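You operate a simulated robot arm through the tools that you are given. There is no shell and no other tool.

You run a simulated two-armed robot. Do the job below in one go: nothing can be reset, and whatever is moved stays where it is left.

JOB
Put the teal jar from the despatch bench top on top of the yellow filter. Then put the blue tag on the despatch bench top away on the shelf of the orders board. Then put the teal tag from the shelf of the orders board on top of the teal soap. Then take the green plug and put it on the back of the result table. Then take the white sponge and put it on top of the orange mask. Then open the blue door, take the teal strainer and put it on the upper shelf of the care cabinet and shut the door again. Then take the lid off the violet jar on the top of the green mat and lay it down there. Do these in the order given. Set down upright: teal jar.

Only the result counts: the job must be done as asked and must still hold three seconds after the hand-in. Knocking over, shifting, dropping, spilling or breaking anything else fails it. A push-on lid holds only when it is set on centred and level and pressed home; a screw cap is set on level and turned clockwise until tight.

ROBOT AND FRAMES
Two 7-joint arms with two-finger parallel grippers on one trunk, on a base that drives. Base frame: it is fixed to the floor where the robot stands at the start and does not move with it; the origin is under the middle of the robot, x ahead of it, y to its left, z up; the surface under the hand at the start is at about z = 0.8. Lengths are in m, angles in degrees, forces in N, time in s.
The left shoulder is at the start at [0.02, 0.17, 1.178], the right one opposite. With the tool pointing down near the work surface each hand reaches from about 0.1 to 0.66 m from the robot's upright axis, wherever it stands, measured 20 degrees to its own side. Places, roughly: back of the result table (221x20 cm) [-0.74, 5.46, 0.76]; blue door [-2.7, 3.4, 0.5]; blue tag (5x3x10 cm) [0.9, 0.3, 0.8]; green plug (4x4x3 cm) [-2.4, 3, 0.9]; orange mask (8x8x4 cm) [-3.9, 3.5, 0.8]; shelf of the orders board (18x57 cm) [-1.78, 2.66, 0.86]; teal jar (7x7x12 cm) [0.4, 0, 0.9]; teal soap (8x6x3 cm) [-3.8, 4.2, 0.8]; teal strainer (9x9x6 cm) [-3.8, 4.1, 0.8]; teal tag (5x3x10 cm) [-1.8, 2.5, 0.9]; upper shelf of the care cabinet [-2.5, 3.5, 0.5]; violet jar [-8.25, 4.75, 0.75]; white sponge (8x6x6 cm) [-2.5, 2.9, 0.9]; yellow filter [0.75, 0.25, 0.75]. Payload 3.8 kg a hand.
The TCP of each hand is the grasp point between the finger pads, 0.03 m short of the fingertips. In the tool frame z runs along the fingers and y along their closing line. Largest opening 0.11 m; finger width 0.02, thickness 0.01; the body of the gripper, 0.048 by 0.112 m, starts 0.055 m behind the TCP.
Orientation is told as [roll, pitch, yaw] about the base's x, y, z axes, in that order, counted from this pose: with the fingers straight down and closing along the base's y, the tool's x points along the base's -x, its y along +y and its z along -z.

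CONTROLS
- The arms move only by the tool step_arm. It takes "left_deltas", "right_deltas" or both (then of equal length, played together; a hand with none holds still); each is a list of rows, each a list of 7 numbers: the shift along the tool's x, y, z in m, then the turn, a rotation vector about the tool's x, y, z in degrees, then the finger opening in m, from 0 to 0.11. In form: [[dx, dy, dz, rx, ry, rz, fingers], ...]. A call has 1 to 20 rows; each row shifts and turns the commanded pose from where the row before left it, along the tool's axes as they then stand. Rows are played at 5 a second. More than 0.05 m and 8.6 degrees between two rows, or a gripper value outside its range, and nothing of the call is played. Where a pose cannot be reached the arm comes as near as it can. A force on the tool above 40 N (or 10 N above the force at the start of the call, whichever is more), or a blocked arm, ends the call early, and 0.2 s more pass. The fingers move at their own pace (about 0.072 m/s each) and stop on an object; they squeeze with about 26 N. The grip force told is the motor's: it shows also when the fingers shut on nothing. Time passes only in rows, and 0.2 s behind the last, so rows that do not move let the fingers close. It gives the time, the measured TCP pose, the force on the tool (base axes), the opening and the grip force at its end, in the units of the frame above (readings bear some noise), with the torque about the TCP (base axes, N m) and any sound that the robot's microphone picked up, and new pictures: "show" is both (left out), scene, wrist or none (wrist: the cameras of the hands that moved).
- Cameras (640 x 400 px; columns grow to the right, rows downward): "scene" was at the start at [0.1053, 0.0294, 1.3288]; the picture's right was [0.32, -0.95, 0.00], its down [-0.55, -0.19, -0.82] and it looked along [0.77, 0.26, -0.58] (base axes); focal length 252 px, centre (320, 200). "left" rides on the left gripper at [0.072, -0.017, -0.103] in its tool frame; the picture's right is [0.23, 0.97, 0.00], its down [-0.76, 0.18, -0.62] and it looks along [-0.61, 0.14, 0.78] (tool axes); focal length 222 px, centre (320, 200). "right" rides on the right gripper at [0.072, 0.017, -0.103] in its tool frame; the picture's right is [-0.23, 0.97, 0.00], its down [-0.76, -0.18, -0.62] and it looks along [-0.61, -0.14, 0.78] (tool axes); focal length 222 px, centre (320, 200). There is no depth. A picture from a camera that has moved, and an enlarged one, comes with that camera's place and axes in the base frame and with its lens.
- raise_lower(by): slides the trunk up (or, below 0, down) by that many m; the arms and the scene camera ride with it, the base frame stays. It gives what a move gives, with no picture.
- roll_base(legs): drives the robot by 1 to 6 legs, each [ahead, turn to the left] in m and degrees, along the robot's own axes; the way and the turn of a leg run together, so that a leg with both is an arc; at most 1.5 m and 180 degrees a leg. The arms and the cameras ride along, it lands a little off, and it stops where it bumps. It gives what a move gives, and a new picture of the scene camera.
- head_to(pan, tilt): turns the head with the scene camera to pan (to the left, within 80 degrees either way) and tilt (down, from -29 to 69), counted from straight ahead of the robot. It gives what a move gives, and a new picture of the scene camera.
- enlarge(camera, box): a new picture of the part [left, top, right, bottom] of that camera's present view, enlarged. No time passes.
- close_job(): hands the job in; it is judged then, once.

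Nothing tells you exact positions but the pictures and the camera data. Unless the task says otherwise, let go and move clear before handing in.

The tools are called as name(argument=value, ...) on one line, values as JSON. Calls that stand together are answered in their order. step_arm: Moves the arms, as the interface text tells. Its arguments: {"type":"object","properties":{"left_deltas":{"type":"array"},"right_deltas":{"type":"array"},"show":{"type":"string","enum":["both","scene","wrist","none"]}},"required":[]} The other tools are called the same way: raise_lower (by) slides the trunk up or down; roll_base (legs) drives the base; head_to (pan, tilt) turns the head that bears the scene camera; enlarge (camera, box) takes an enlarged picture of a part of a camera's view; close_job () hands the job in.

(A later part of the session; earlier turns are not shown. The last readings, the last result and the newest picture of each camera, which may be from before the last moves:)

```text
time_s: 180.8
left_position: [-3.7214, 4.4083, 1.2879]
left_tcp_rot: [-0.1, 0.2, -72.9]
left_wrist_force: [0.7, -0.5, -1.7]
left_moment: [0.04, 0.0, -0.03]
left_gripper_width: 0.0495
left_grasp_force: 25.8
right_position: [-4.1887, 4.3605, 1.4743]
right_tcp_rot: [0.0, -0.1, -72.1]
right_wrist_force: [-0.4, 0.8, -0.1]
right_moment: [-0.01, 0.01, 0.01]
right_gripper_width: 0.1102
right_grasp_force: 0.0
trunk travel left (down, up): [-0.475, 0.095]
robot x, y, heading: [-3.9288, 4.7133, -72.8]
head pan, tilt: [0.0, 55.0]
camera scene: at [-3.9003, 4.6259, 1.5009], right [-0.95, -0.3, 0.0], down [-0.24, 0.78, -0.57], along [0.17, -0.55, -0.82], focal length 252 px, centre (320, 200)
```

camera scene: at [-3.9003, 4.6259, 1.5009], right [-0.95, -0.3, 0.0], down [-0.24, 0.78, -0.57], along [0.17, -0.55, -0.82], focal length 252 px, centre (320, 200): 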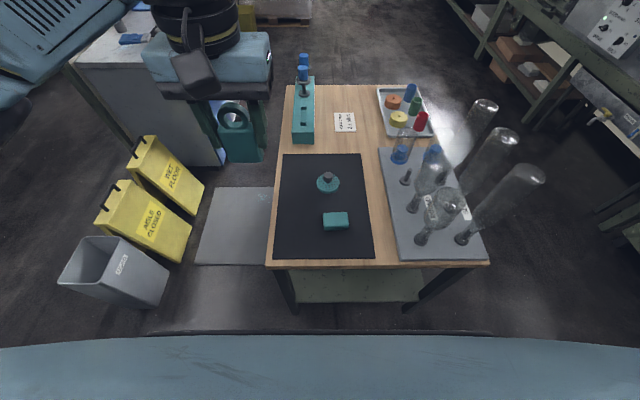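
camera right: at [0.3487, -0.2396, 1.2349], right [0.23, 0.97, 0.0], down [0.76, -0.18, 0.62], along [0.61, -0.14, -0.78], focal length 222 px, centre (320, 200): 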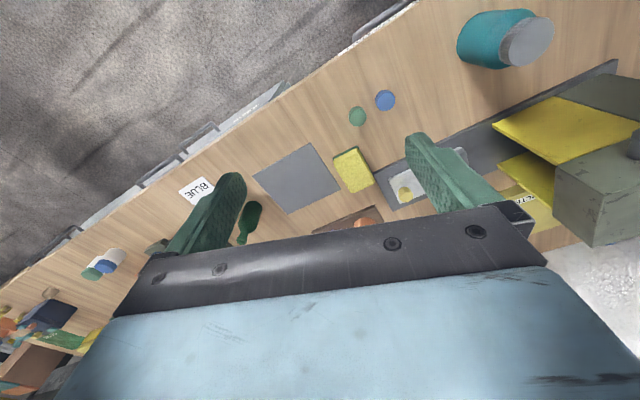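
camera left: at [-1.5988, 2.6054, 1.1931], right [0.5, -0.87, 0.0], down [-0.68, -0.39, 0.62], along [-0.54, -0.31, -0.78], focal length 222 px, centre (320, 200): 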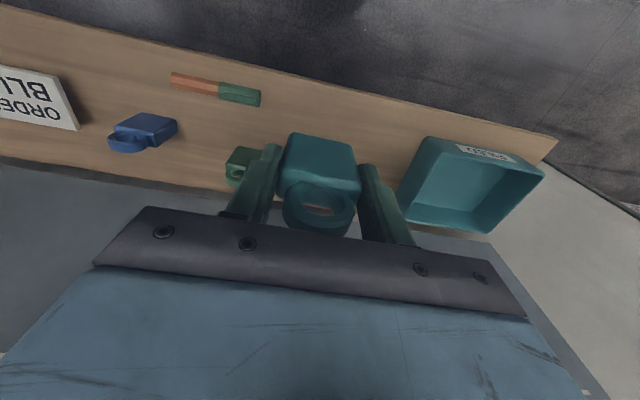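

enlarge(camera="scene", box=[260, 150, 420, 270])

enlarge(camera="scene", box=[280, 40, 460, 160])

```text
3.33 times, centred on (340, 210) of scene
camera zoom: at [-3.9003, 4.6259, 1.5009], right [-0.95, -0.3, 0.0], down [-0.24, 0.78, -0.57], along [0.17, -0.55, -0.82], focal length 840 px, centre (253, 167)
```

zoom: 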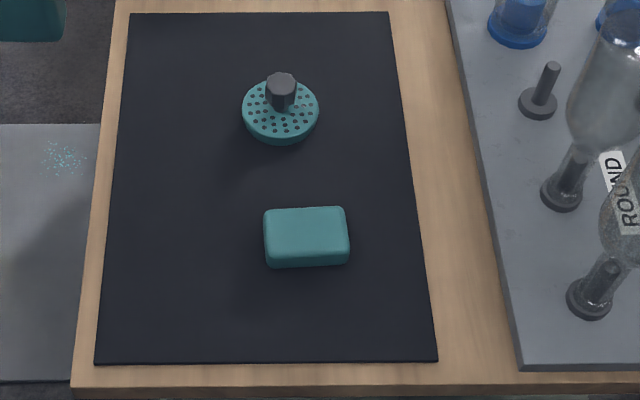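

```text
3.33 times, centred on (370, 100) of scene
camera zoom: at [-3.9003, 4.6259, 1.5009], right [-0.95, -0.3, 0.0], down [-0.24, 0.78, -0.57], along [0.17, -0.55, -0.82], focal length 840 px, centre (153, 533)
```

zoom: 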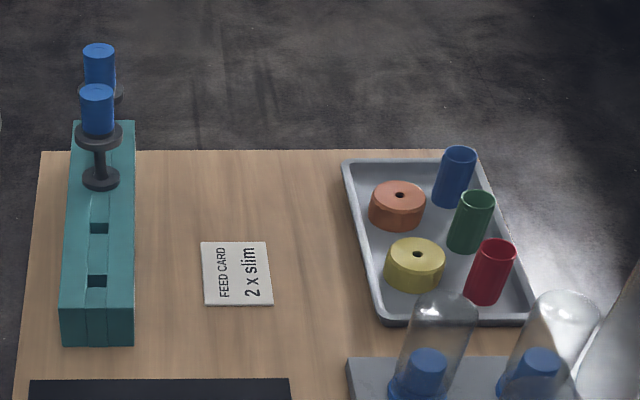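

The mat's top is at about z 0.79, the soap's top at about 0.82, centred at (-3.83, 4.225). I bring the tag over it and lower the trunk.

step_arm(left_deltas=[[-0.0287, -0.0314, 0, 0, 0, 0, 0.03], [-0.0287, -0.0314, 0, 0, 0, 0, 0.03], [-0.0287, -0.0314, 0, 0, 0, 0, 0.03], [-0.0287, -0.0314, 0, 0, 0, 0, 0.03], [-0.0287, -0.0314, 0, 0, 0, 0, 0.03], [0, 0, 0, 0, 0, 0, 0.03]], show="none")

raise_lower(by=-0.2)

step_arm(left_deltas=[[0, 0, 0.04, 0, 0, 0, 0.03], [0, 0, 0.04, 0, 0, 0, 0.03], [0, 0, 0.04, 0, 0, 0, 0.03], [0, 0, 0.03, 0, 0, 0, 0.03], [0, 0, 0.02, 0, 0, 0, 0.03], [0, 0, 0, 0, 0, 0, 0.03]])

enlarge(camera="scene", box=[240, 130, 440, 290])

```text
time_s: 182.2
left_position: [-3.8276, 4.2251, 1.2893]
left_tcp_rot: [0.1, 0.2, -72.8]
left_wrist_force: [-0.4, -0.7, -0.1]
left_moment: [-0.02, 0.04, 0.02]
left_gripper_width: 0.0492
left_grasp_force: 26.2
right_position: [-4.188, 4.3594, 1.4754]
right_tcp_rot: [-0.1, 0.0, -72.2]
right_wrist_force: [-0.1, -0.4, -0.2]
right_moment: [-0.03, 0.01, -0.01]
right_gripper_width: 0.1098
right_grasp_force: 0.0
trunk travel left (down, up): [-0.475, 0.095]
robot x, y, heading: [-3.9291, 4.7111, -72.4]
head pan, tilt: [0.0, 55.0]
```

```text
time_s: 184.3
left_position: [-3.8297, 4.2249, 1.0883]
left_tcp_rot: [0.0, 0.2, -72.9]
left_wrist_force: [-0.7, -0.6, -0.1]
left_moment: [-0.02, 0.01, -0.01]
left_gripper_width: 0.0494
left_grasp_force: 25.7
right_position: [-4.1894, 4.3601, 1.2747]
right_tcp_rot: [0.0, -0.2, -72.2]
right_wrist_force: [0.5, 0.6, -0.2]
right_moment: [-0.01, -0.02, -0.02]
right_gripper_width: 0.11
right_grasp_force: 0.1
trunk travel left (down, up): [-0.275, 0.295]
robot x, y, heading: [-3.9299, 4.7155, -72.8]
head pan, tilt: [0.0, 55.0]
```

```text
time_s: 185.7
left_position: [-3.8295, 4.2254, 0.9181]
left_tcp_rot: [0.0, 0.3, -72.9]
left_wrist_force: [-0.3, 0.8, -0.6]
left_moment: [0.01, 0.0, -0.03]
left_gripper_width: 0.0494
left_grasp_force: 26.2
right_position: [-4.1887, 4.3606, 1.2744]
right_tcp_rot: [0.0, -0.1, -72.2]
right_wrist_force: [0.1, 0.1, -0.3]
right_moment: [-0.01, 0.0, -0.01]
right_gripper_width: 0.1098
right_grasp_force: 0.0
trunk travel left (down, up): [-0.275, 0.295]
robot x, y, heading: [-3.9294, 4.7161, -72.8]
head pan, tilt: [0.0, 55.0]
camera scene: at [-3.9002, 4.6257, 1.3009], right [-0.95, -0.3, 0.0], down [-0.24, 0.78, -0.57], along [0.17, -0.55, -0.82], focal length 252 px, centre (320, 200)
camera left: at [-3.8656, 4.2879, 1.0225], right [0.86, 0.5, 0.0], down [0.39, -0.68, 0.62], along [0.31, -0.54, -0.78], focal length 222 px, centre (320, 200)
```

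scene: 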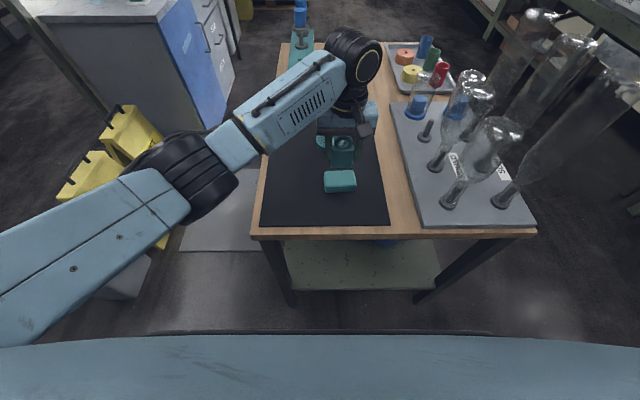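
left: 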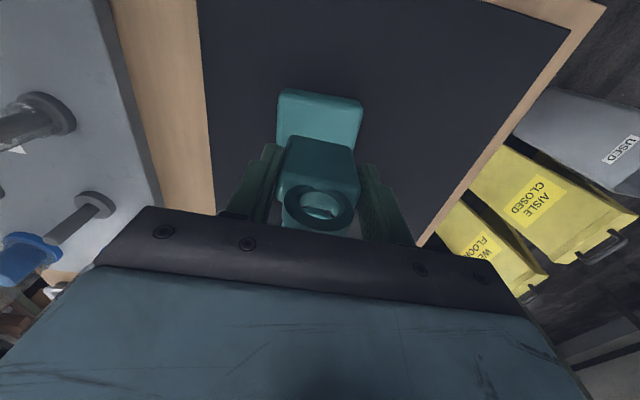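

```text
2.50 times, centred on (340, 210) of scene
camera zoom: at [-3.9002, 4.6257, 1.3009], right [-0.95, -0.3, 0.0], down [-0.24, 0.78, -0.57], along [0.17, -0.55, -0.82], focal length 630 px, centre (270, 175)
```

zoom: 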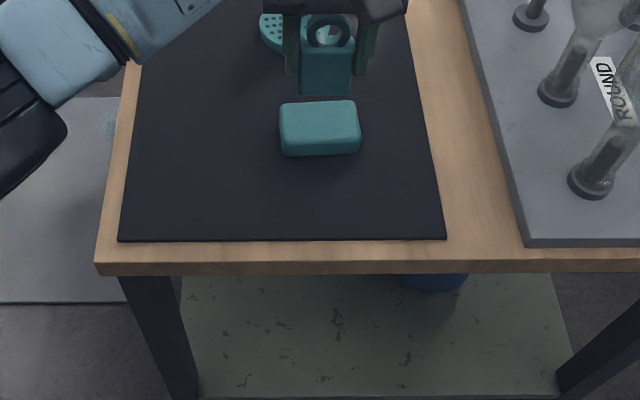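

The tag hangs over the soap; I nudge it 4 mm forward and lower gently until contact.

step_arm(left_deltas=[[-0.004, 0, 0.012, 0, 0, 0, 0.03], [0, 0, 0.012, 0, 0, 0, 0.03], [0, 0, 0.006, 0, 0, 0, 0.03], [0, 0, 0, 0, 0, 0, 0.03]], show="none")

step_arm(left_deltas=[[0, 0, 0.003, 0, 0, 0, 0.03], [0, 0, 0.002, 0, 0, 0, 0.03]], show="none")

step_arm(left_deltas=[[0, 0, 0.002, 0, 0, 0, 0.03], [0, 0, 0.002, 0, 0, 0, 0.03]], show="wrist")

```text
time_s: 186.7
left_position: [-3.8281, 4.2219, 0.8882]
left_tcp_rot: [-0.1, 0.1, -72.9]
left_wrist_force: [0.7, 0.0, -0.6]
left_moment: [0.01, -0.01, 0.04]
left_gripper_width: 0.0492
left_grasp_force: 25.6
right_position: [-4.1887, 4.3599, 1.273]
right_tcp_rot: [0.1, -0.2, -72.2]
right_wrist_force: [-1.2, -0.3, -0.3]
right_moment: [0.0, 0.01, -0.02]
right_gripper_width: 0.1099
right_grasp_force: 0.0
trunk travel left (down, up): [-0.275, 0.295]
robot x, y, heading: [-3.9268, 4.7138, -72.7]
head pan, tilt: [0.0, 55.0]
```

```text
time_s: 187.3
left_position: [-3.8267, 4.222, 0.8829]
left_tcp_rot: [0.0, 0.2, -72.8]
left_wrist_force: [-0.6, -0.9, -0.1]
left_moment: [-0.02, 0.0, 0.03]
left_gripper_width: 0.0495
left_grasp_force: 26.0
right_position: [-4.1882, 4.3603, 1.2734]
right_tcp_rot: [0.0, -0.1, -72.2]
right_wrist_force: [1.6, -0.5, -0.2]
right_moment: [-0.04, 0.02, -0.01]
right_gripper_width: 0.1101
right_grasp_force: 0.1
trunk travel left (down, up): [-0.275, 0.295]
robot x, y, heading: [-3.9303, 4.7145, -72.7]
head pan, tilt: [0.0, 55.0]
```

```text
time_s: 187.9
left_position: [-3.8278, 4.2228, 0.8803]
left_tcp_rot: [0.0, 0.2, -73.0]
left_wrist_force: [0.6, 0.3, -0.9]
left_moment: [0.0, 0.0, 0.01]
left_gripper_width: 0.0494
left_grasp_force: 25.6
right_position: [-4.19, 4.3602, 1.2736]
right_tcp_rot: [0.0, 0.0, -72.3]
right_wrist_force: [-0.4, -0.1, 0.0]
right_moment: [-0.04, 0.01, -0.03]
right_gripper_width: 0.1102
right_grasp_force: 0.0
trunk travel left (down, up): [-0.275, 0.295]
robot x, y, heading: [-3.927, 4.7136, -72.7]
head pan, tilt: [0.0, 55.0]
camera left: at [-3.8641, 4.2848, 0.9837], right [0.86, 0.5, 0.0], down [0.39, -0.68, 0.62], along [0.31, -0.54, -0.78], focal length 222 px, centre (320, 200)
```

left: 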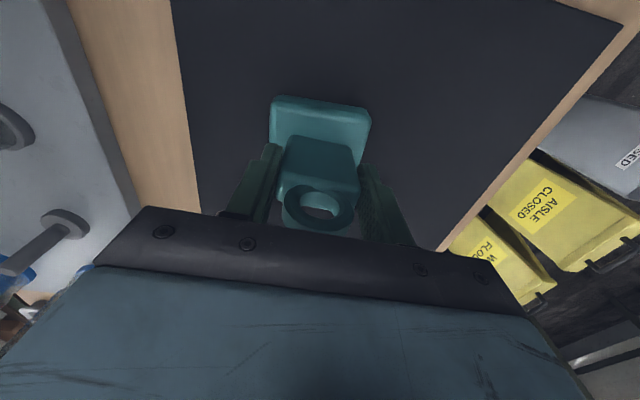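

step_arm(left_deltas=[[0, 0, 0.003, 0, 0, 0, 0.03], [0, 0, 0.002, 0, 0, 0, 0.03]], show="none")

step_arm(left_deltas=[[0, 0, 0.002, 0, 0, 0, 0.03], [0, 0, 0.002, 0, 0, 0, 0.03]], show="none")

step_arm(left_deltas=[[0, 0, 0.002, 0, 0, 0, 0.03], [0, 0, 0, 0, 0, 0, 0.03]], show="none")

```text
time_s: 188.5
left_position: [-3.8278, 4.2231, 0.8737]
left_tcp_rot: [0.0, 0.1, -72.8]
left_wrist_force: [0.1, 0.3, 1.9]
left_moment: [0.0, -0.04, 0.01]
left_gripper_width: 0.0495
left_grasp_force: 26.0
right_position: [-4.189, 4.3602, 1.2746]
right_tcp_rot: [0.0, -0.1, -72.3]
right_wrist_force: [0.6, 0.3, 0.7]
right_moment: [-0.01, 0.01, 0.01]
right_gripper_width: 0.1101
right_grasp_force: 0.1
trunk travel left (down, up): [-0.275, 0.295]
robot x, y, heading: [-3.9269, 4.7109, -72.7]
head pan, tilt: [0.0, 55.0]
```

```text
time_s: 189.1
left_position: [-3.8288, 4.222, 0.8729]
left_tcp_rot: [-0.1, -0.1, -72.8]
left_wrist_force: [3.4, 1.6, 20.5]
left_moment: [0.04, -0.24, 0.03]
left_gripper_width: 0.0503
left_grasp_force: 26.2
right_position: [-4.19, 4.3617, 1.2746]
right_tcp_rot: [0.0, -0.1, -72.1]
right_wrist_force: [-0.2, -0.8, 0.2]
right_moment: [-0.01, 0.0, 0.03]
right_gripper_width: 0.11
right_grasp_force: 0.1
trunk travel left (down, up): [-0.275, 0.295]
robot x, y, heading: [-3.9258, 4.7142, -72.7]
head pan, tilt: [0.0, 55.0]
```

```text
time_s: 189.7
left_position: [-3.8281, 4.2227, 0.8692]
left_tcp_rot: [-0.1, 0.0, -72.9]
left_wrist_force: [1.2, -2.0, 19.6]
left_moment: [-0.12, -0.12, 0.01]
left_gripper_width: 0.0495
left_grasp_force: 26.3
right_position: [-4.1891, 4.3611, 1.275]
right_tcp_rot: [0.0, 0.0, -72.2]
right_wrist_force: [0.2, 0.5, 0.2]
right_moment: [-0.04, -0.02, 0.01]
right_gripper_width: 0.1096
right_grasp_force: 0.0
trunk travel left (down, up): [-0.275, 0.295]
robot x, y, heading: [-3.9277, 4.7167, -72.5]
head pan, tilt: [0.0, 55.0]
```

Contact is firm. I ease up, open the fingers and lift clear.

step_arm(left_deltas=[[0, 0, -0.003, 0, 0, 0, 0.03], [0, 0, 0, 0, 0, 0, 0.055], [0, 0, 0, 0, 0, 0, 0.07], [0, 0, 0, 0, 0, 0, 0.08], [0, 0, 0, 0, 0, 0, 0.08], [0, 0, -0.02, 0, 0, 0, 0.08], [0, 0, -0.03, 0, 0, 0, 0.08], [0, 0, -0.04, 0, 0, 0, 0.08], [0, 0, -0.045, 0, 0, 0, 0.08], [0, 0, -0.045, 0, 0, 0, 0.08], [0, 0, 0, 0, 0, 0, 0.08]])

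enlarge(camera="scene", box=[240, 110, 440, 250])

```text
time_s: 192.1
left_position: [-3.8266, 4.2199, 1.0521]
left_tcp_rot: [0.1, 0.2, -72.8]
left_wrist_force: [-0.2, -0.2, 1.0]
left_moment: [-0.01, -0.03, 0.02]
left_gripper_width: 0.08
left_grasp_force: 0.2
right_position: [-4.1893, 4.3585, 1.2741]
right_tcp_rot: [0.0, -0.1, -72.1]
right_wrist_force: [0.1, 0.8, 0.2]
right_moment: [0.0, 0.0, 0.01]
right_gripper_width: 0.1101
right_grasp_force: 0.1
trunk travel left (down, up): [-0.275, 0.295]
robot x, y, heading: [-3.9289, 4.7139, -72.7]
head pan, tilt: [0.0, 55.0]
camera scene: at [-3.9001, 4.6255, 1.3008], right [-0.95, -0.3, 0.0], down [-0.24, 0.78, -0.57], along [0.17, -0.55, -0.82], focal length 252 px, centre (320, 200)
camera left: at [-3.8632, 4.2836, 1.156], right [0.86, 0.5, 0.0], down [0.4, -0.68, 0.62], along [0.31, -0.54, -0.78], focal length 222 px, centre (320, 200)
```

scene: 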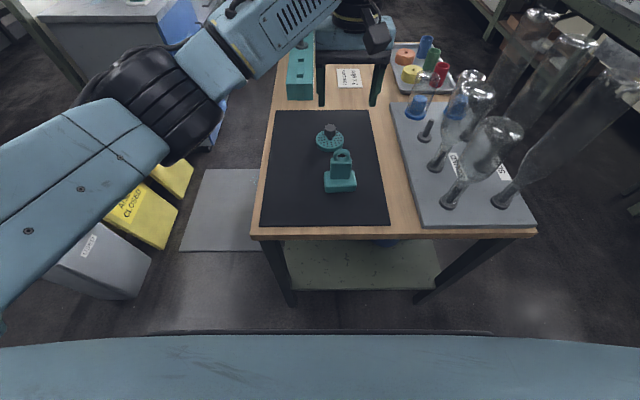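
left: 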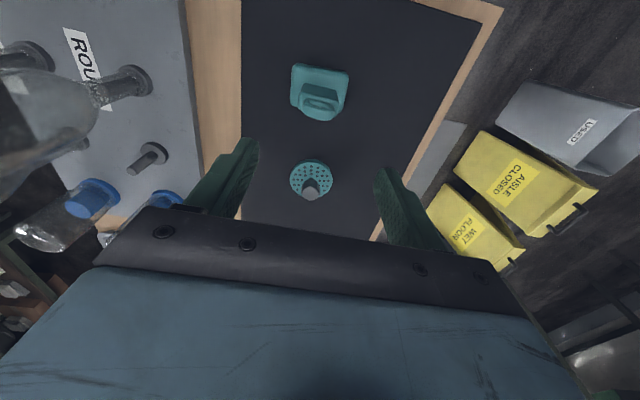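

```text
2.86 times, centred on (340, 180) of scene
camera zoom: at [-3.9001, 4.6255, 1.3008], right [-0.95, -0.3, 0.0], down [-0.24, 0.78, -0.57], along [0.17, -0.55, -0.82], focal length 720 px, centre (263, 257)
```

zoom: 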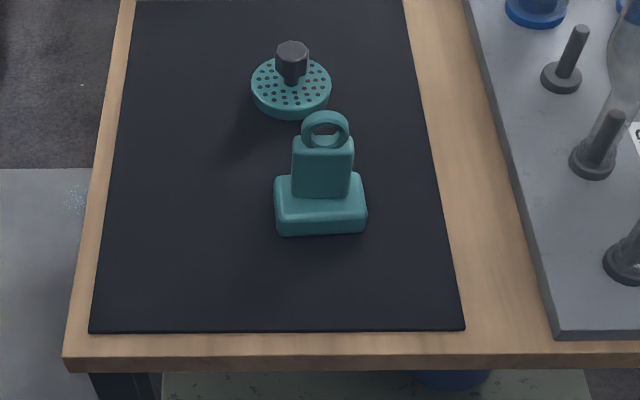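

The teal tag stands on the soap. Now for the green plug: I retract, raise the trunk, back off and go around the table's west side.

step_arm(left_deltas=[[0.04, 0.03, -0.03, 0, 0, 0, 0.08], [0.04, 0.03, -0.03, 0, 0, 0, 0.08], [0.04, 0.03, -0.03, 0, 0, 0, 0.08], [0.03, 0.03, 0, 0, 0, 0, 0.08]], show="none")

raise_lower(by=0.2)

roll_base(legs=[[-0.35, 0], [0, -90]])

head_to(pan=45, tilt=25)

```text
refused: row 1 steps farther than a row can; nothing moved
```

```text
time_s: 194.3
left_position: [-3.827, 4.221, 1.2527]
left_tcp_rot: [0.0, 0.1, -72.8]
left_wrist_force: [0.5, 0.6, 0.5]
left_moment: [0.01, 0.01, -0.02]
left_gripper_width: 0.0799
left_grasp_force: 0.1
right_position: [-4.1893, 4.3601, 1.474]
right_tcp_rot: [0.0, -0.1, -72.3]
right_wrist_force: [0.5, -0.1, 0.0]
right_moment: [0.0, 0.01, 0.03]
right_gripper_width: 0.11
right_grasp_force: 0.1
trunk travel left (down, up): [-0.475, 0.095]
robot x, y, heading: [-3.9295, 4.7124, -73.1]
head pan, tilt: [0.0, 55.0]
```

```text
time_s: 200.4
left_position: [-4.5268, 4.9462, 1.2511]
left_tcp_rot: [0.0, 0.1, -162.8]
left_wrist_force: [-0.3, -0.4, -0.2]
left_moment: [0.02, 0.03, -0.01]
left_gripper_width: 0.0801
left_grasp_force: 0.0
right_position: [-4.3862, 5.3111, 1.4742]
right_tcp_rot: [0.0, -0.1, -162.0]
right_wrist_force: [0.7, -1.0, 0.4]
right_moment: [-0.01, 0.03, 0.01]
right_gripper_width: 0.11
right_grasp_force: 0.0
trunk travel left (down, up): [-0.475, 0.095]
robot x, y, heading: [-4.0371, 5.0491, -162.6]
head pan, tilt: [0.0, 55.0]
camera scene: at [-4.1215, 5.0233, 1.5008], right [-0.3, 0.95, 0.0], down [0.78, 0.24, -0.57], along [-0.55, -0.17, -0.82], focal length 252 px, centre (320, 200)
```

scene: 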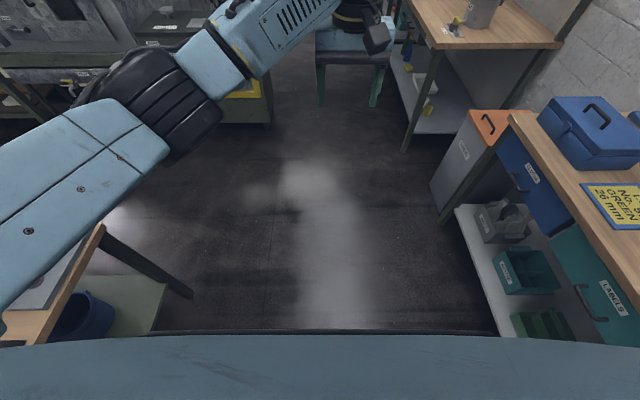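

```text
time_s: 201.5
left_position: [-4.5263, 4.947, 1.2512]
left_tcp_rot: [0.0, 0.1, -162.7]
left_wrist_force: [0.0, 0.3, 0.3]
left_moment: [0.02, 0.02, 0.01]
left_gripper_width: 0.0802
left_grasp_force: 0.1
right_position: [-4.3864, 5.3097, 1.4737]
right_tcp_rot: [-0.1, -0.1, -162.1]
right_wrist_force: [0.3, 0.7, 0.4]
right_moment: [-0.03, 0.0, 0.03]
right_gripper_width: 0.1099
right_grasp_force: 0.1
trunk travel left (down, up): [-0.475, 0.095]
robot x, y, heading: [-4.031, 5.0513, -162.8]
head pan, tilt: [45.0, 25.0]
camera scene: at [-4.0956, 4.9631, 1.5448], right [-0.89, 0.46, 0.0], down [0.2, 0.37, -0.91], along [-0.42, -0.8, -0.42], focal length 252 px, centre (320, 200)
```

scene: 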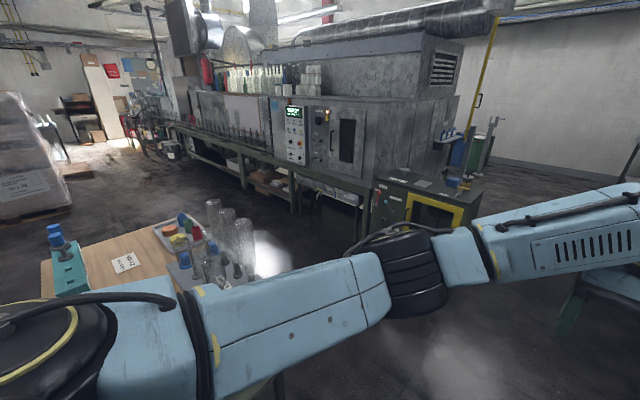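

step_arm(left_deltas=[[0.035, 0.02, -0.02, 0, 0, 0, 0.08], [0.035, 0.02, -0.02, 0, 0, 0, 0.08], [0.035, 0.02, -0.02, 0, 0, 0, 0.08], [0.035, 0.02, -0.02, 0, 0, 0, 0.08]], show="none")

roll_base(legs=[[1.15, 0], [0, 90], [1.2, 0]])

head_to(pan=30, tilt=30)

```text
time_s: 202.5
left_position: [-4.3664, 4.9111, 1.3313]
left_tcp_rot: [0.0, 0.2, -162.8]
left_wrist_force: [0.1, -0.8, -0.5]
left_moment: [-0.02, 0.04, 0.01]
left_gripper_width: 0.0802
left_grasp_force: 0.2
right_position: [-4.3861, 5.3096, 1.4746]
right_tcp_rot: [-0.1, -0.1, -162.2]
right_wrist_force: [1.4, 0.1, 0.1]
right_moment: [0.02, 0.0, 0.02]
right_gripper_width: 0.1104
right_grasp_force: 0.1
trunk travel left (down, up): [-0.475, 0.095]
robot x, y, heading: [-4.0372, 5.0469, -162.7]
head pan, tilt: [45.0, 25.0]
```

```text
time_s: 217.9
left_position: [-4.6322, 3.2343, 1.3318]
left_tcp_rot: [0.0, 0.2, -72.6]
left_wrist_force: [-0.3, -0.2, 0.5]
left_moment: [0.0, 0.01, -0.03]
left_gripper_width: 0.0799
left_grasp_force: 0.2
right_position: [-5.0318, 3.2138, 1.4738]
right_tcp_rot: [0.0, -0.1, -71.8]
right_wrist_force: [-0.1, 0.6, 0.6]
right_moment: [0.01, 0.01, -0.01]
right_gripper_width: 0.1098
right_grasp_force: 0.1
trunk travel left (down, up): [-0.475, 0.095]
robot x, y, heading: [-4.7741, 3.5736, -72.5]
head pan, tilt: [45.0, 25.0]
camera scene: at [-4.6836, 3.5076, 1.5448], right [-0.46, -0.89, 0.0], down [-0.38, 0.19, -0.91], along [0.81, -0.42, -0.42], focal length 252 px, centre (320, 200)
```

scene: 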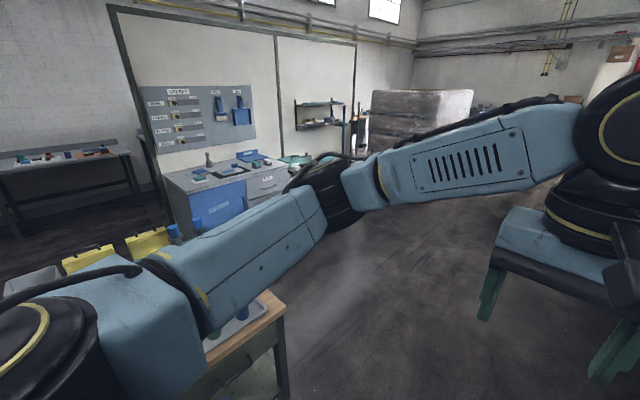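

```text
time_s: 218.7
left_position: [-4.6323, 3.2345, 1.3316]
left_tcp_rot: [-0.1, 0.2, -72.5]
left_wrist_force: [0.6, -0.4, -0.5]
left_moment: [-0.02, 0.01, 0.01]
left_gripper_width: 0.0801
left_grasp_force: 0.1
right_position: [-5.0313, 3.2136, 1.4741]
right_tcp_rot: [-0.1, -0.1, -71.9]
right_wrist_force: [0.3, -0.4, -0.5]
right_moment: [0.03, -0.02, -0.02]
right_gripper_width: 0.1099
right_grasp_force: 0.1
trunk travel left (down, up): [-0.475, 0.095]
robot x, y, heading: [-4.7734, 3.5686, -72.7]
head pan, tilt: [30.0, 30.0]
camera scene: at [-4.6986, 3.4892, 1.5369], right [-0.67, -0.74, 0.0], down [-0.37, 0.34, -0.87], along [0.64, -0.58, -0.5], focal length 252 px, centre (320, 200)
```

scene: 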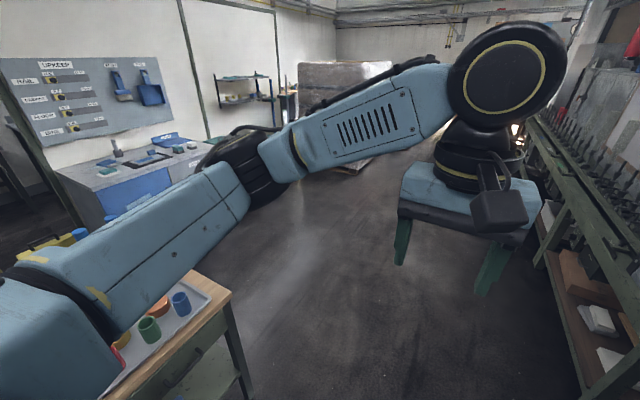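

The care cabinet with the blue door stands against the partition. I drive further south, turn to face it and approach.

roll_base(legs=[[1.15, 0], [0, 90], [0.9, 0]])

head_to(pan=0, tilt=35)

```text
time_s: 232.7
left_position: [-3.223, 2.8753, 1.3319]
left_tcp_rot: [0.0, 0.1, 17.2]
left_wrist_force: [0.0, 0.5, -0.6]
left_moment: [0.02, -0.01, -0.01]
left_gripper_width: 0.0796
left_grasp_force: 0.0
right_position: [-3.2046, 2.4783, 1.4744]
right_tcp_rot: [0.0, 0.0, 17.8]
right_wrist_force: [0.2, -0.3, 0.6]
right_moment: [0.0, 0.0, 0.0]
right_gripper_width: 0.1101
right_grasp_force: 0.1
trunk travel left (down, up): [-0.475, 0.095]
robot x, y, heading: [-3.5589, 2.7374, 17.4]
head pan, tilt: [30.0, 30.0]
camera scene: at [-3.476, 2.8111, 1.5369], right [0.74, -0.68, 0.0], down [-0.34, -0.37, -0.87], along [0.59, 0.64, -0.5], focal length 252 px, centre (320, 200)
```

scene: 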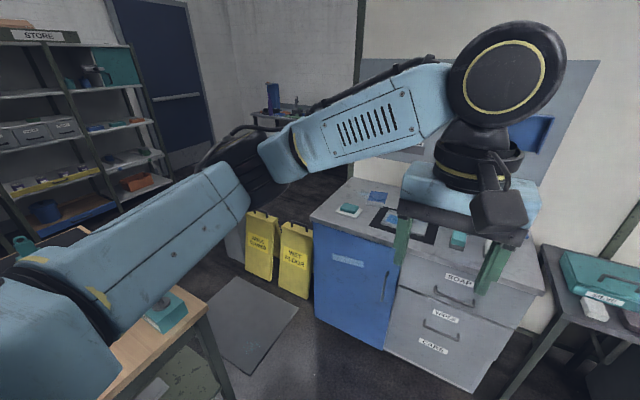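

```text
time_s: 233.7
left_position: [-3.2235, 2.8767, 1.3319]
left_tcp_rot: [0.0, 0.2, 17.3]
left_wrist_force: [0.1, -0.5, 0.3]
left_moment: [0.0, 0.01, -0.01]
left_gripper_width: 0.08
left_grasp_force: 0.1
right_position: [-3.2045, 2.4766, 1.4736]
right_tcp_rot: [0.0, -0.1, 17.9]
right_wrist_force: [0.7, 0.5, 0.4]
right_moment: [-0.03, 0.02, 0.01]
right_gripper_width: 0.1097
right_grasp_force: 0.0
trunk travel left (down, up): [-0.475, 0.095]
robot x, y, heading: [-3.5601, 2.7382, 17.4]
head pan, tilt: [0.0, 35.0]
camera scene: at [-3.4533, 2.7709, 1.5291], right [0.3, -0.95, 0.0], down [-0.55, -0.17, -0.82], along [0.78, 0.25, -0.57], focal length 252 px, centre (320, 200)
```

scene: 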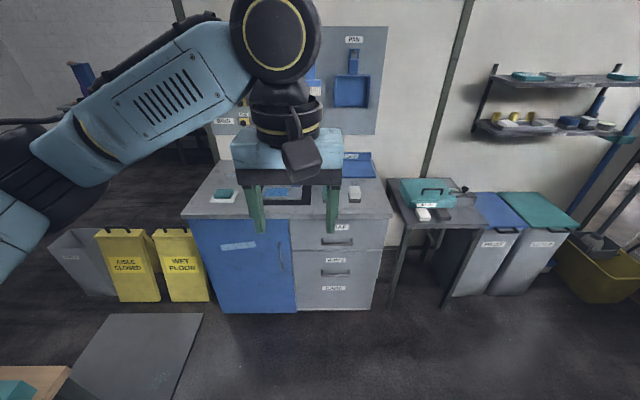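

enlarge(camera="scene", box=[180, 140, 400, 260])

enlarge(camera="scene", box=[380, 150, 600, 300])

enlarge(camera="left", box=[0, 0, 640, 400])

```text
2.91 times, centred on (290, 200) of scene
camera zoom: at [-3.4533, 2.7709, 1.5291], right [0.3, -0.95, 0.0], down [-0.55, -0.17, -0.82], along [0.78, 0.25, -0.57], focal length 733 px, centre (407, 200)
```

zoom: 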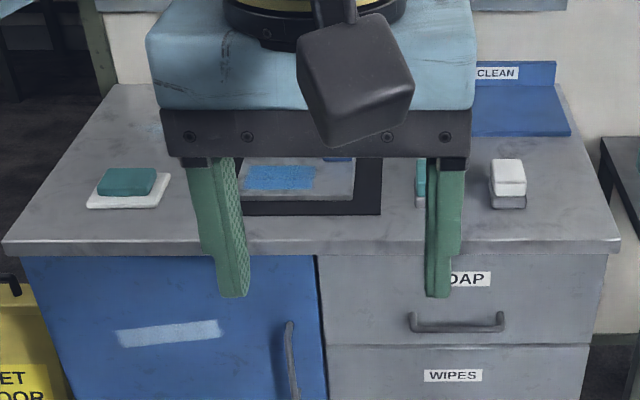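

```text
2.67 times, centred on (490, 225) of scene
camera zoom: at [-3.4533, 2.7709, 1.5291], right [0.3, -0.95, 0.0], down [-0.55, -0.17, -0.82], along [0.78, 0.25, -0.57], focal length 672 px, centre (-133, 133)
```

zoom: 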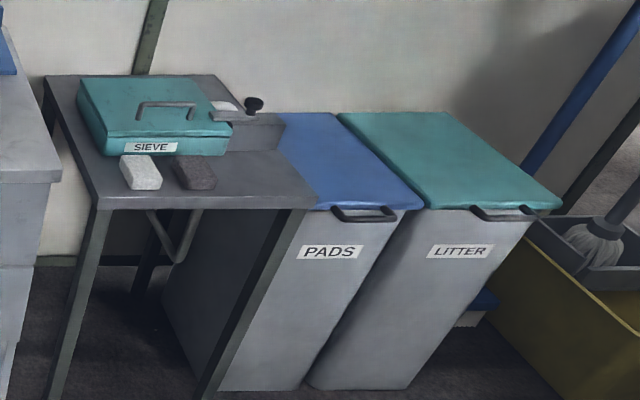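

```text
1.00 times, centred on (320, 200) of left (not enlarged: the box is as wide or as high as the picture)
camera zoom: at [-3.2866, 2.8375, 1.4362], right [-0.51, 0.86, 0.0], down [0.68, 0.4, 0.62], along [0.54, 0.31, -0.78], focal length 222 px, centre (320, 200)
```

zoom: 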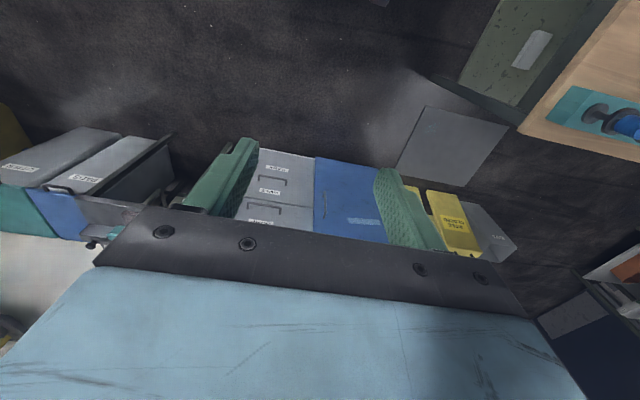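

The white sponge is on the cabinet top to the right; the plug is hidden behind my gripper. I move the left hand aside and roll closer.

step_arm(left_deltas=[[0.02, 0.04, 0, 0, 0, 0, 0.08], [0.02, 0.04, 0, 0, 0, 0, 0.08], [0.02, 0.04, 0, 0, 0, 0, 0.08], [0, 0.04, 0, 0, 0, 0, 0.08]], show="none")

roll_base(legs=[[0.45, 0]])

head_to(pan=0, tilt=45)

```text
time_s: 234.7
left_position: [-3.3301, 3.013, 1.3318]
left_tcp_rot: [0.0, 0.2, 17.1]
left_wrist_force: [-0.4, 0.6, 1.4]
left_moment: [-0.03, -0.06, 0.02]
left_gripper_width: 0.0801
left_grasp_force: 0.1
right_position: [-3.2039, 2.4794, 1.4739]
right_tcp_rot: [-0.1, -0.2, 17.9]
right_wrist_force: [0.8, 1.2, -0.3]
right_moment: [0.01, -0.03, 0.01]
right_gripper_width: 0.1098
right_grasp_force: 0.0
trunk travel left (down, up): [-0.475, 0.095]
robot x, y, heading: [-3.5606, 2.7366, 17.6]
head pan, tilt: [0.0, 35.0]
```

```text
time_s: 237.3
left_position: [-2.9048, 3.1441, 1.3308]
left_tcp_rot: [0.0, 0.2, 17.1]
left_wrist_force: [0.0, 0.0, 0.6]
left_moment: [-0.03, 0.04, -0.01]
left_gripper_width: 0.0802
left_grasp_force: 0.2
right_position: [-2.781, 2.6093, 1.4739]
right_tcp_rot: [0.0, -0.1, 17.8]
right_wrist_force: [-0.1, -0.5, -0.3]
right_moment: [0.02, 0.04, -0.01]
right_gripper_width: 0.1101
right_grasp_force: 0.1
trunk travel left (down, up): [-0.475, 0.095]
robot x, y, heading: [-3.1379, 2.8691, 17.2]
head pan, tilt: [0.0, 35.0]
camera scene: at [-3.0302, 2.9032, 1.5291], right [0.3, -0.95, 0.0], down [-0.55, -0.17, -0.82], along [0.78, 0.24, -0.57], focal length 252 px, centre (320, 200)
```

scene: 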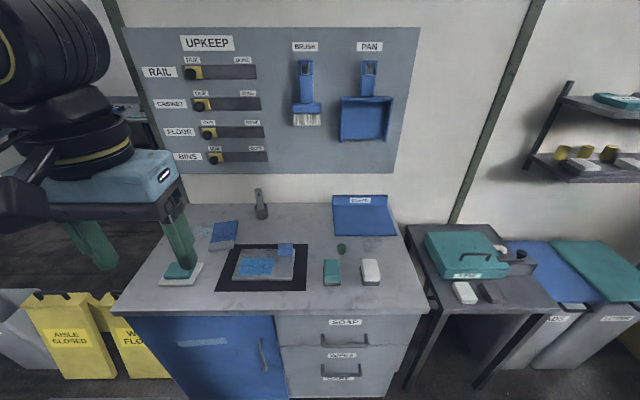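

```text
time_s: 238.1
left_position: [-2.905, 3.1435, 1.3319]
left_tcp_rot: [0.1, 0.3, 17.3]
left_wrist_force: [0.3, -0.2, 0.4]
left_moment: [0.0, -0.02, 0.03]
left_gripper_width: 0.0799
left_grasp_force: 0.0
right_position: [-2.7815, 2.6097, 1.4745]
right_tcp_rot: [-0.1, -0.1, 17.9]
right_wrist_force: [0.3, -0.5, 0.6]
right_moment: [0.01, 0.01, 0.01]
right_gripper_width: 0.1101
right_grasp_force: 0.0
trunk travel left (down, up): [-0.475, 0.095]
robot x, y, heading: [-3.1362, 2.8685, 17.0]
head pan, tilt: [0.0, 45.0]
camera scene: at [-3.0368, 2.9012, 1.5143], right [0.3, -0.95, 0.0], down [-0.67, -0.21, -0.71], along [0.68, 0.21, -0.71], focal length 252 px, centre (320, 200)
```

scene: 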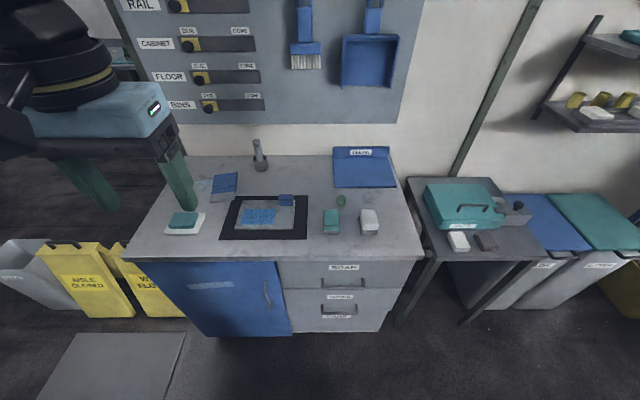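

enlarge(camera="scene", box=[200, 140, 430, 270])

enlarge(camera="scene", box=[300, 170, 400, 250])

```text
2.78 times, centred on (315, 205) of scene
camera zoom: at [-3.0368, 2.9012, 1.5143], right [0.3, -0.95, 0.0], down [-0.67, -0.21, -0.71], along [0.68, 0.21, -0.71], focal length 701 px, centre (334, 186)
```

zoom: 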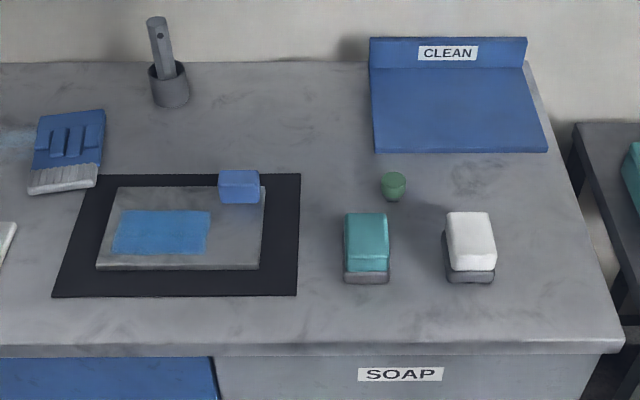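

```text
5.00 times, centred on (350, 210) of scene
camera zoom: at [-3.0368, 2.9012, 1.5143], right [0.3, -0.95, 0.0], down [-0.67, -0.21, -0.71], along [0.68, 0.21, -0.71], focal length 1260 px, centre (170, 150)
```

zoom: 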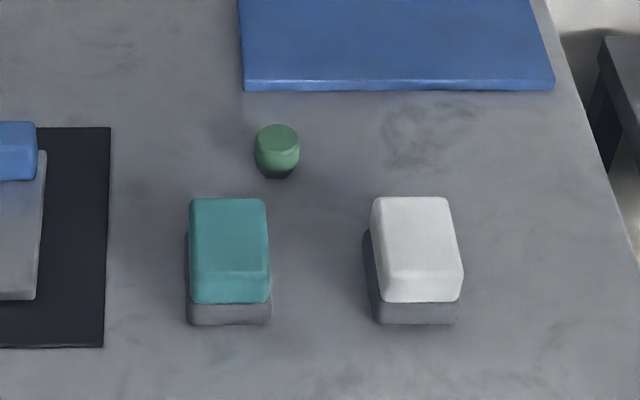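

The green plug is a small tapered piece near (-2.403, 3.017) and the white sponge near (-2.49, 2.907); the cabinet top is at z ≈ 0.857. I roll a bit closer and use the right hand for the plug.

roll_base(legs=[[0.19, 0]])

raise_lower(by=-0.2)

head_to(pan=-5, tilt=55)

enlarge(camera="scene", box=[260, 130, 440, 250])

```text
time_s: 239.6
left_position: [-2.7241, 3.1998, 1.3323]
left_tcp_rot: [0.0, 0.2, 17.3]
left_wrist_force: [0.1, 0.2, -1.0]
left_moment: [-0.01, 0.02, 0.01]
left_gripper_width: 0.08
left_grasp_force: 0.0
right_position: [-2.6012, 2.6662, 1.4741]
right_tcp_rot: [0.1, 0.0, 17.9]
right_wrist_force: [-0.5, 0.8, 0.1]
right_moment: [-0.01, 0.01, -0.01]
right_gripper_width: 0.1099
right_grasp_force: 0.0
trunk travel left (down, up): [-0.475, 0.095]
robot x, y, heading: [-2.9537, 2.9255, 17.3]
head pan, tilt: [0.0, 45.0]
camera scene: at [-2.8555, 2.9579, 1.5143], right [0.3, -0.95, 0.0], down [-0.67, -0.21, -0.71], along [0.67, 0.21, -0.71], focal length 252 px, centre (320, 200)
```

scene: 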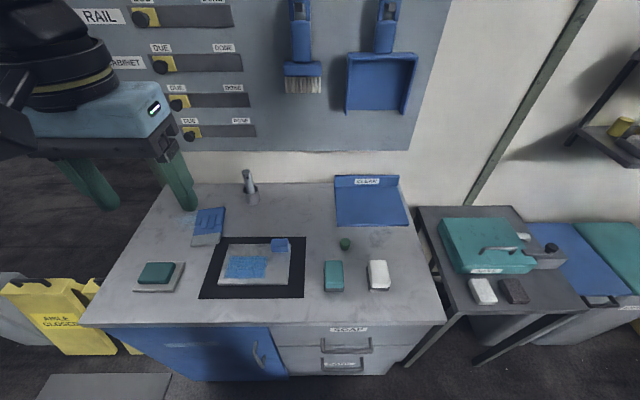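

```text
time_s: 241.8
left_position: [-2.7235, 3.2007, 1.133]
left_tcp_rot: [0.1, 0.2, 17.3]
left_wrist_force: [0.4, -0.3, 0.1]
left_moment: [0.02, 0.03, 0.0]
left_gripper_width: 0.0799
left_grasp_force: 0.0
right_position: [-2.6006, 2.6669, 1.2741]
right_tcp_rot: [0.0, -0.1, 17.9]
right_wrist_force: [0.1, -0.6, -0.3]
right_moment: [0.04, 0.03, 0.03]
right_gripper_width: 0.11
right_grasp_force: 0.0
trunk travel left (down, up): [-0.275, 0.295]
robot x, y, heading: [-2.9521, 2.9272, 17.4]
head pan, tilt: [0.0, 45.0]
```

```text
time_s: 242.5
left_position: [-2.7241, 3.2008, 1.1332]
left_tcp_rot: [0.0, 0.2, 17.2]
left_wrist_force: [-0.7, 0.8, -0.4]
left_moment: [-0.02, 0.02, 0.01]
left_gripper_width: 0.0801
left_grasp_force: 0.1
right_position: [-2.6001, 2.6659, 1.2743]
right_tcp_rot: [0.1, 0.0, 17.8]
right_wrist_force: [0.9, 0.0, 0.2]
right_moment: [0.04, 0.01, 0.05]
right_gripper_width: 0.1101
right_grasp_force: 0.1
trunk travel left (down, up): [-0.275, 0.295]
robot x, y, heading: [-2.9534, 2.9272, 17.3]
head pan, tilt: [-5.0, 55.0]
camera scene: at [-2.863, 2.949, 1.3009], right [0.21, -0.98, 0.0], down [-0.8, -0.18, -0.57], along [0.56, 0.12, -0.82], focal length 252 px, centre (320, 200)
```

scene: 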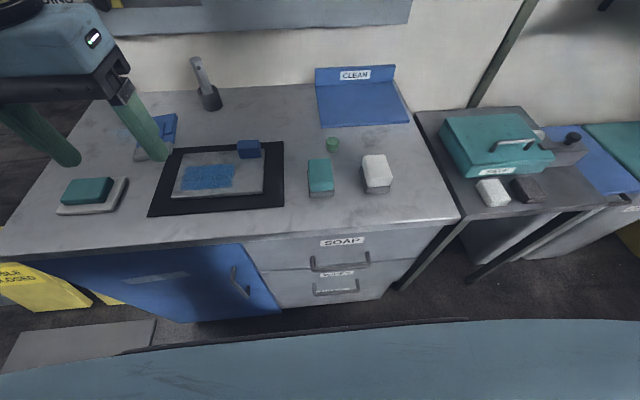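

```text
3.33 times, centred on (350, 190) of scene
camera zoom: at [-2.863, 2.949, 1.3009], right [0.21, -0.98, 0.0], down [-0.8, -0.18, -0.57], along [0.56, 0.12, -0.82], focal length 840 px, centre (220, 233)
```

zoom: 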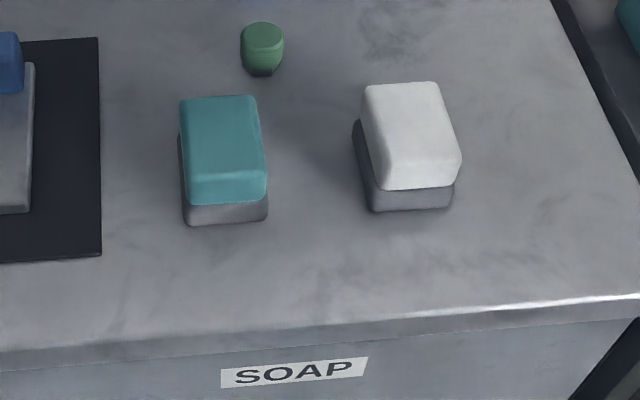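

The plug is confirmed at about (-2.405, 3.017). I bring the right hand over it.

step_arm(right_deltas=[[-0.0294, 0.0274, 0.02, 0, 0, 0, 0.08], [-0.0294, 0.0274, 0.02, 0, 0, 0, 0.08], [-0.0294, 0.0274, 0.02, 0, 0, 0, 0.08], [-0.0294, 0.0274, 0.02, 0, 0, 0, 0.08], [-0.0294, 0.0274, 0.02, 0, 0, 0, 0.08], [-0.0294, 0.0274, 0.02, 0, 0, 0, 0.08], [-0.0294, 0.0274, 0.02, 0, 0, 0, 0.08], [-0.0294, 0.0274, 0.02, 0, 0, 0, 0.08], [-0.0294, 0.0274, 0.02, 0, 0, 0, 0.08], [-0.0294, 0.0274, 0.02, 0, 0, 0, 0.08], [0, 0, 0.04, 0, 0, 0, 0.08], [0, 0, 0, 0, 0, 0, 0.08]])

enlarge(camera="right", box=[220, 50, 420, 190])

```text
time_s: 245.1
left_position: [-2.7243, 3.2004, 1.1324]
left_tcp_rot: [0.0, 0.2, 17.2]
left_wrist_force: [1.3, 0.1, -0.8]
left_moment: [-0.01, 0.02, -0.02]
left_gripper_width: 0.0801
left_grasp_force: 0.0
right_position: [-2.4054, 3.0174, 1.0328]
right_tcp_rot: [-0.1, -0.2, 18.0]
right_wrist_force: [-0.4, -0.4, -0.2]
right_moment: [0.01, 0.01, 0.02]
right_gripper_width: 0.0801
right_grasp_force: 0.0
trunk travel left (down, up): [-0.275, 0.295]
robot x, y, heading: [-2.9545, 2.9253, 17.1]
head pan, tilt: [-5.0, 55.0]
camera scene: at [-2.8633, 2.9494, 1.3009], right [0.21, -0.98, 0.0], down [-0.8, -0.18, -0.57], along [0.56, 0.12, -0.82], focal length 252 px, centre (320, 200)
camera right: at [-2.4799, 3.0122, 1.136], right [-0.08, 1.0, 0.0], down [0.78, 0.07, 0.63], along [0.62, 0.05, -0.78], focal length 222 px, centre (320, 200)
```

scene: 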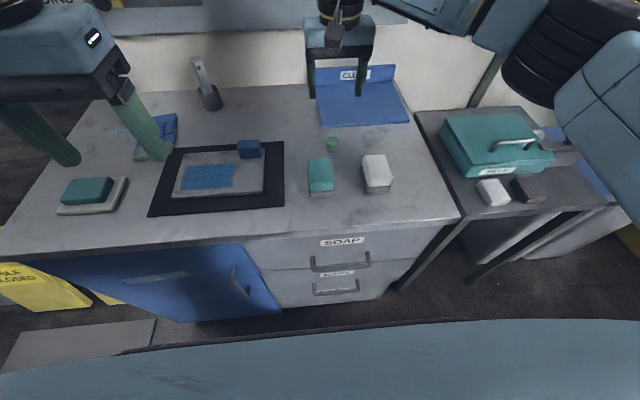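
right: 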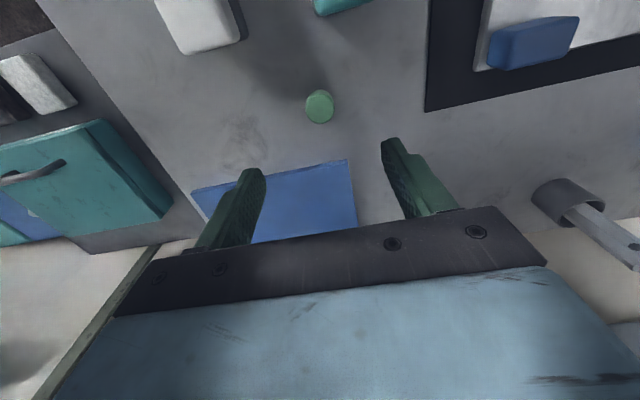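

```text
2.86 times, centred on (320, 120) of right
camera zoom: at [-2.4799, 3.0122, 1.136], right [-0.08, 1.0, 0.0], down [0.78, 0.07, 0.63], along [0.62, 0.05, -0.78], focal length 635 px, centre (320, 429)
```

zoom: 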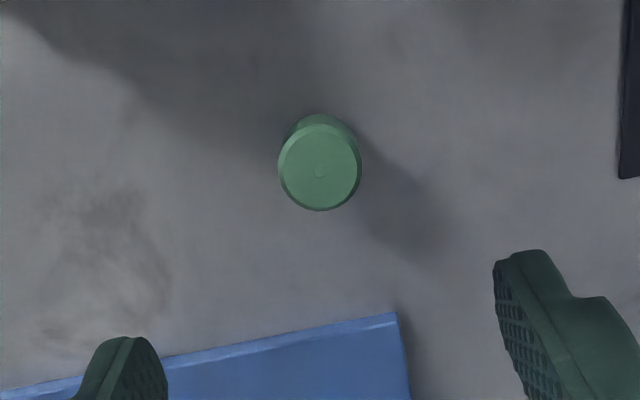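

The hand is right above the plug. I descend and grip it.

step_arm(right_deltas=[[0, 0, 0.045, 0, 0, 0, 0.08], [0, 0, 0.045, 0, 0, 0, 0.08], [0, 0, 0.03, 0, 0, 0, 0.08], [0, 0, 0.02, 0, 0, 0, 0.08], [0, 0, 0, 0, 0, 0, 0.08], [0, 0, 0, 0, 0, 0, 0.02], [0, 0, 0, 0, 0, 0, 0.02], [0, 0, 0, 0, 0, 0, 0.02], [0, 0, 0, 0, 0, 0, 0.02]], show="wrist")

```text
time_s: 247.1
left_position: [-2.7239, 3.2002, 1.1314]
left_tcp_rot: [0.0, 0.1, 17.2]
left_wrist_force: [-0.2, 0.7, 0.0]
left_moment: [-0.03, 0.02, 0.0]
left_gripper_width: 0.08
left_grasp_force: 0.1
right_position: [-2.4038, 3.0174, 0.8942]
right_tcp_rot: [0.0, -0.1, 17.9]
right_wrist_force: [0.5, 0.1, 0.3]
right_moment: [0.05, 0.02, -0.01]
right_gripper_width: 0.0306
right_grasp_force: 26.1
trunk travel left (down, up): [-0.275, 0.295]
robot x, y, heading: [-2.9581, 2.9242, 17.3]
head pan, tilt: [-5.0, 55.0]
camera right: at [-2.4777, 3.012, 0.9968], right [-0.08, 1.0, 0.0], down [0.78, 0.07, 0.62], along [0.62, 0.05, -0.78], focal length 222 px, centre (320, 200)
```

right: 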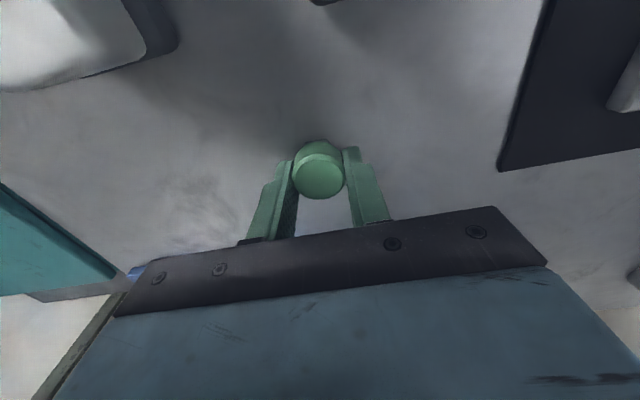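

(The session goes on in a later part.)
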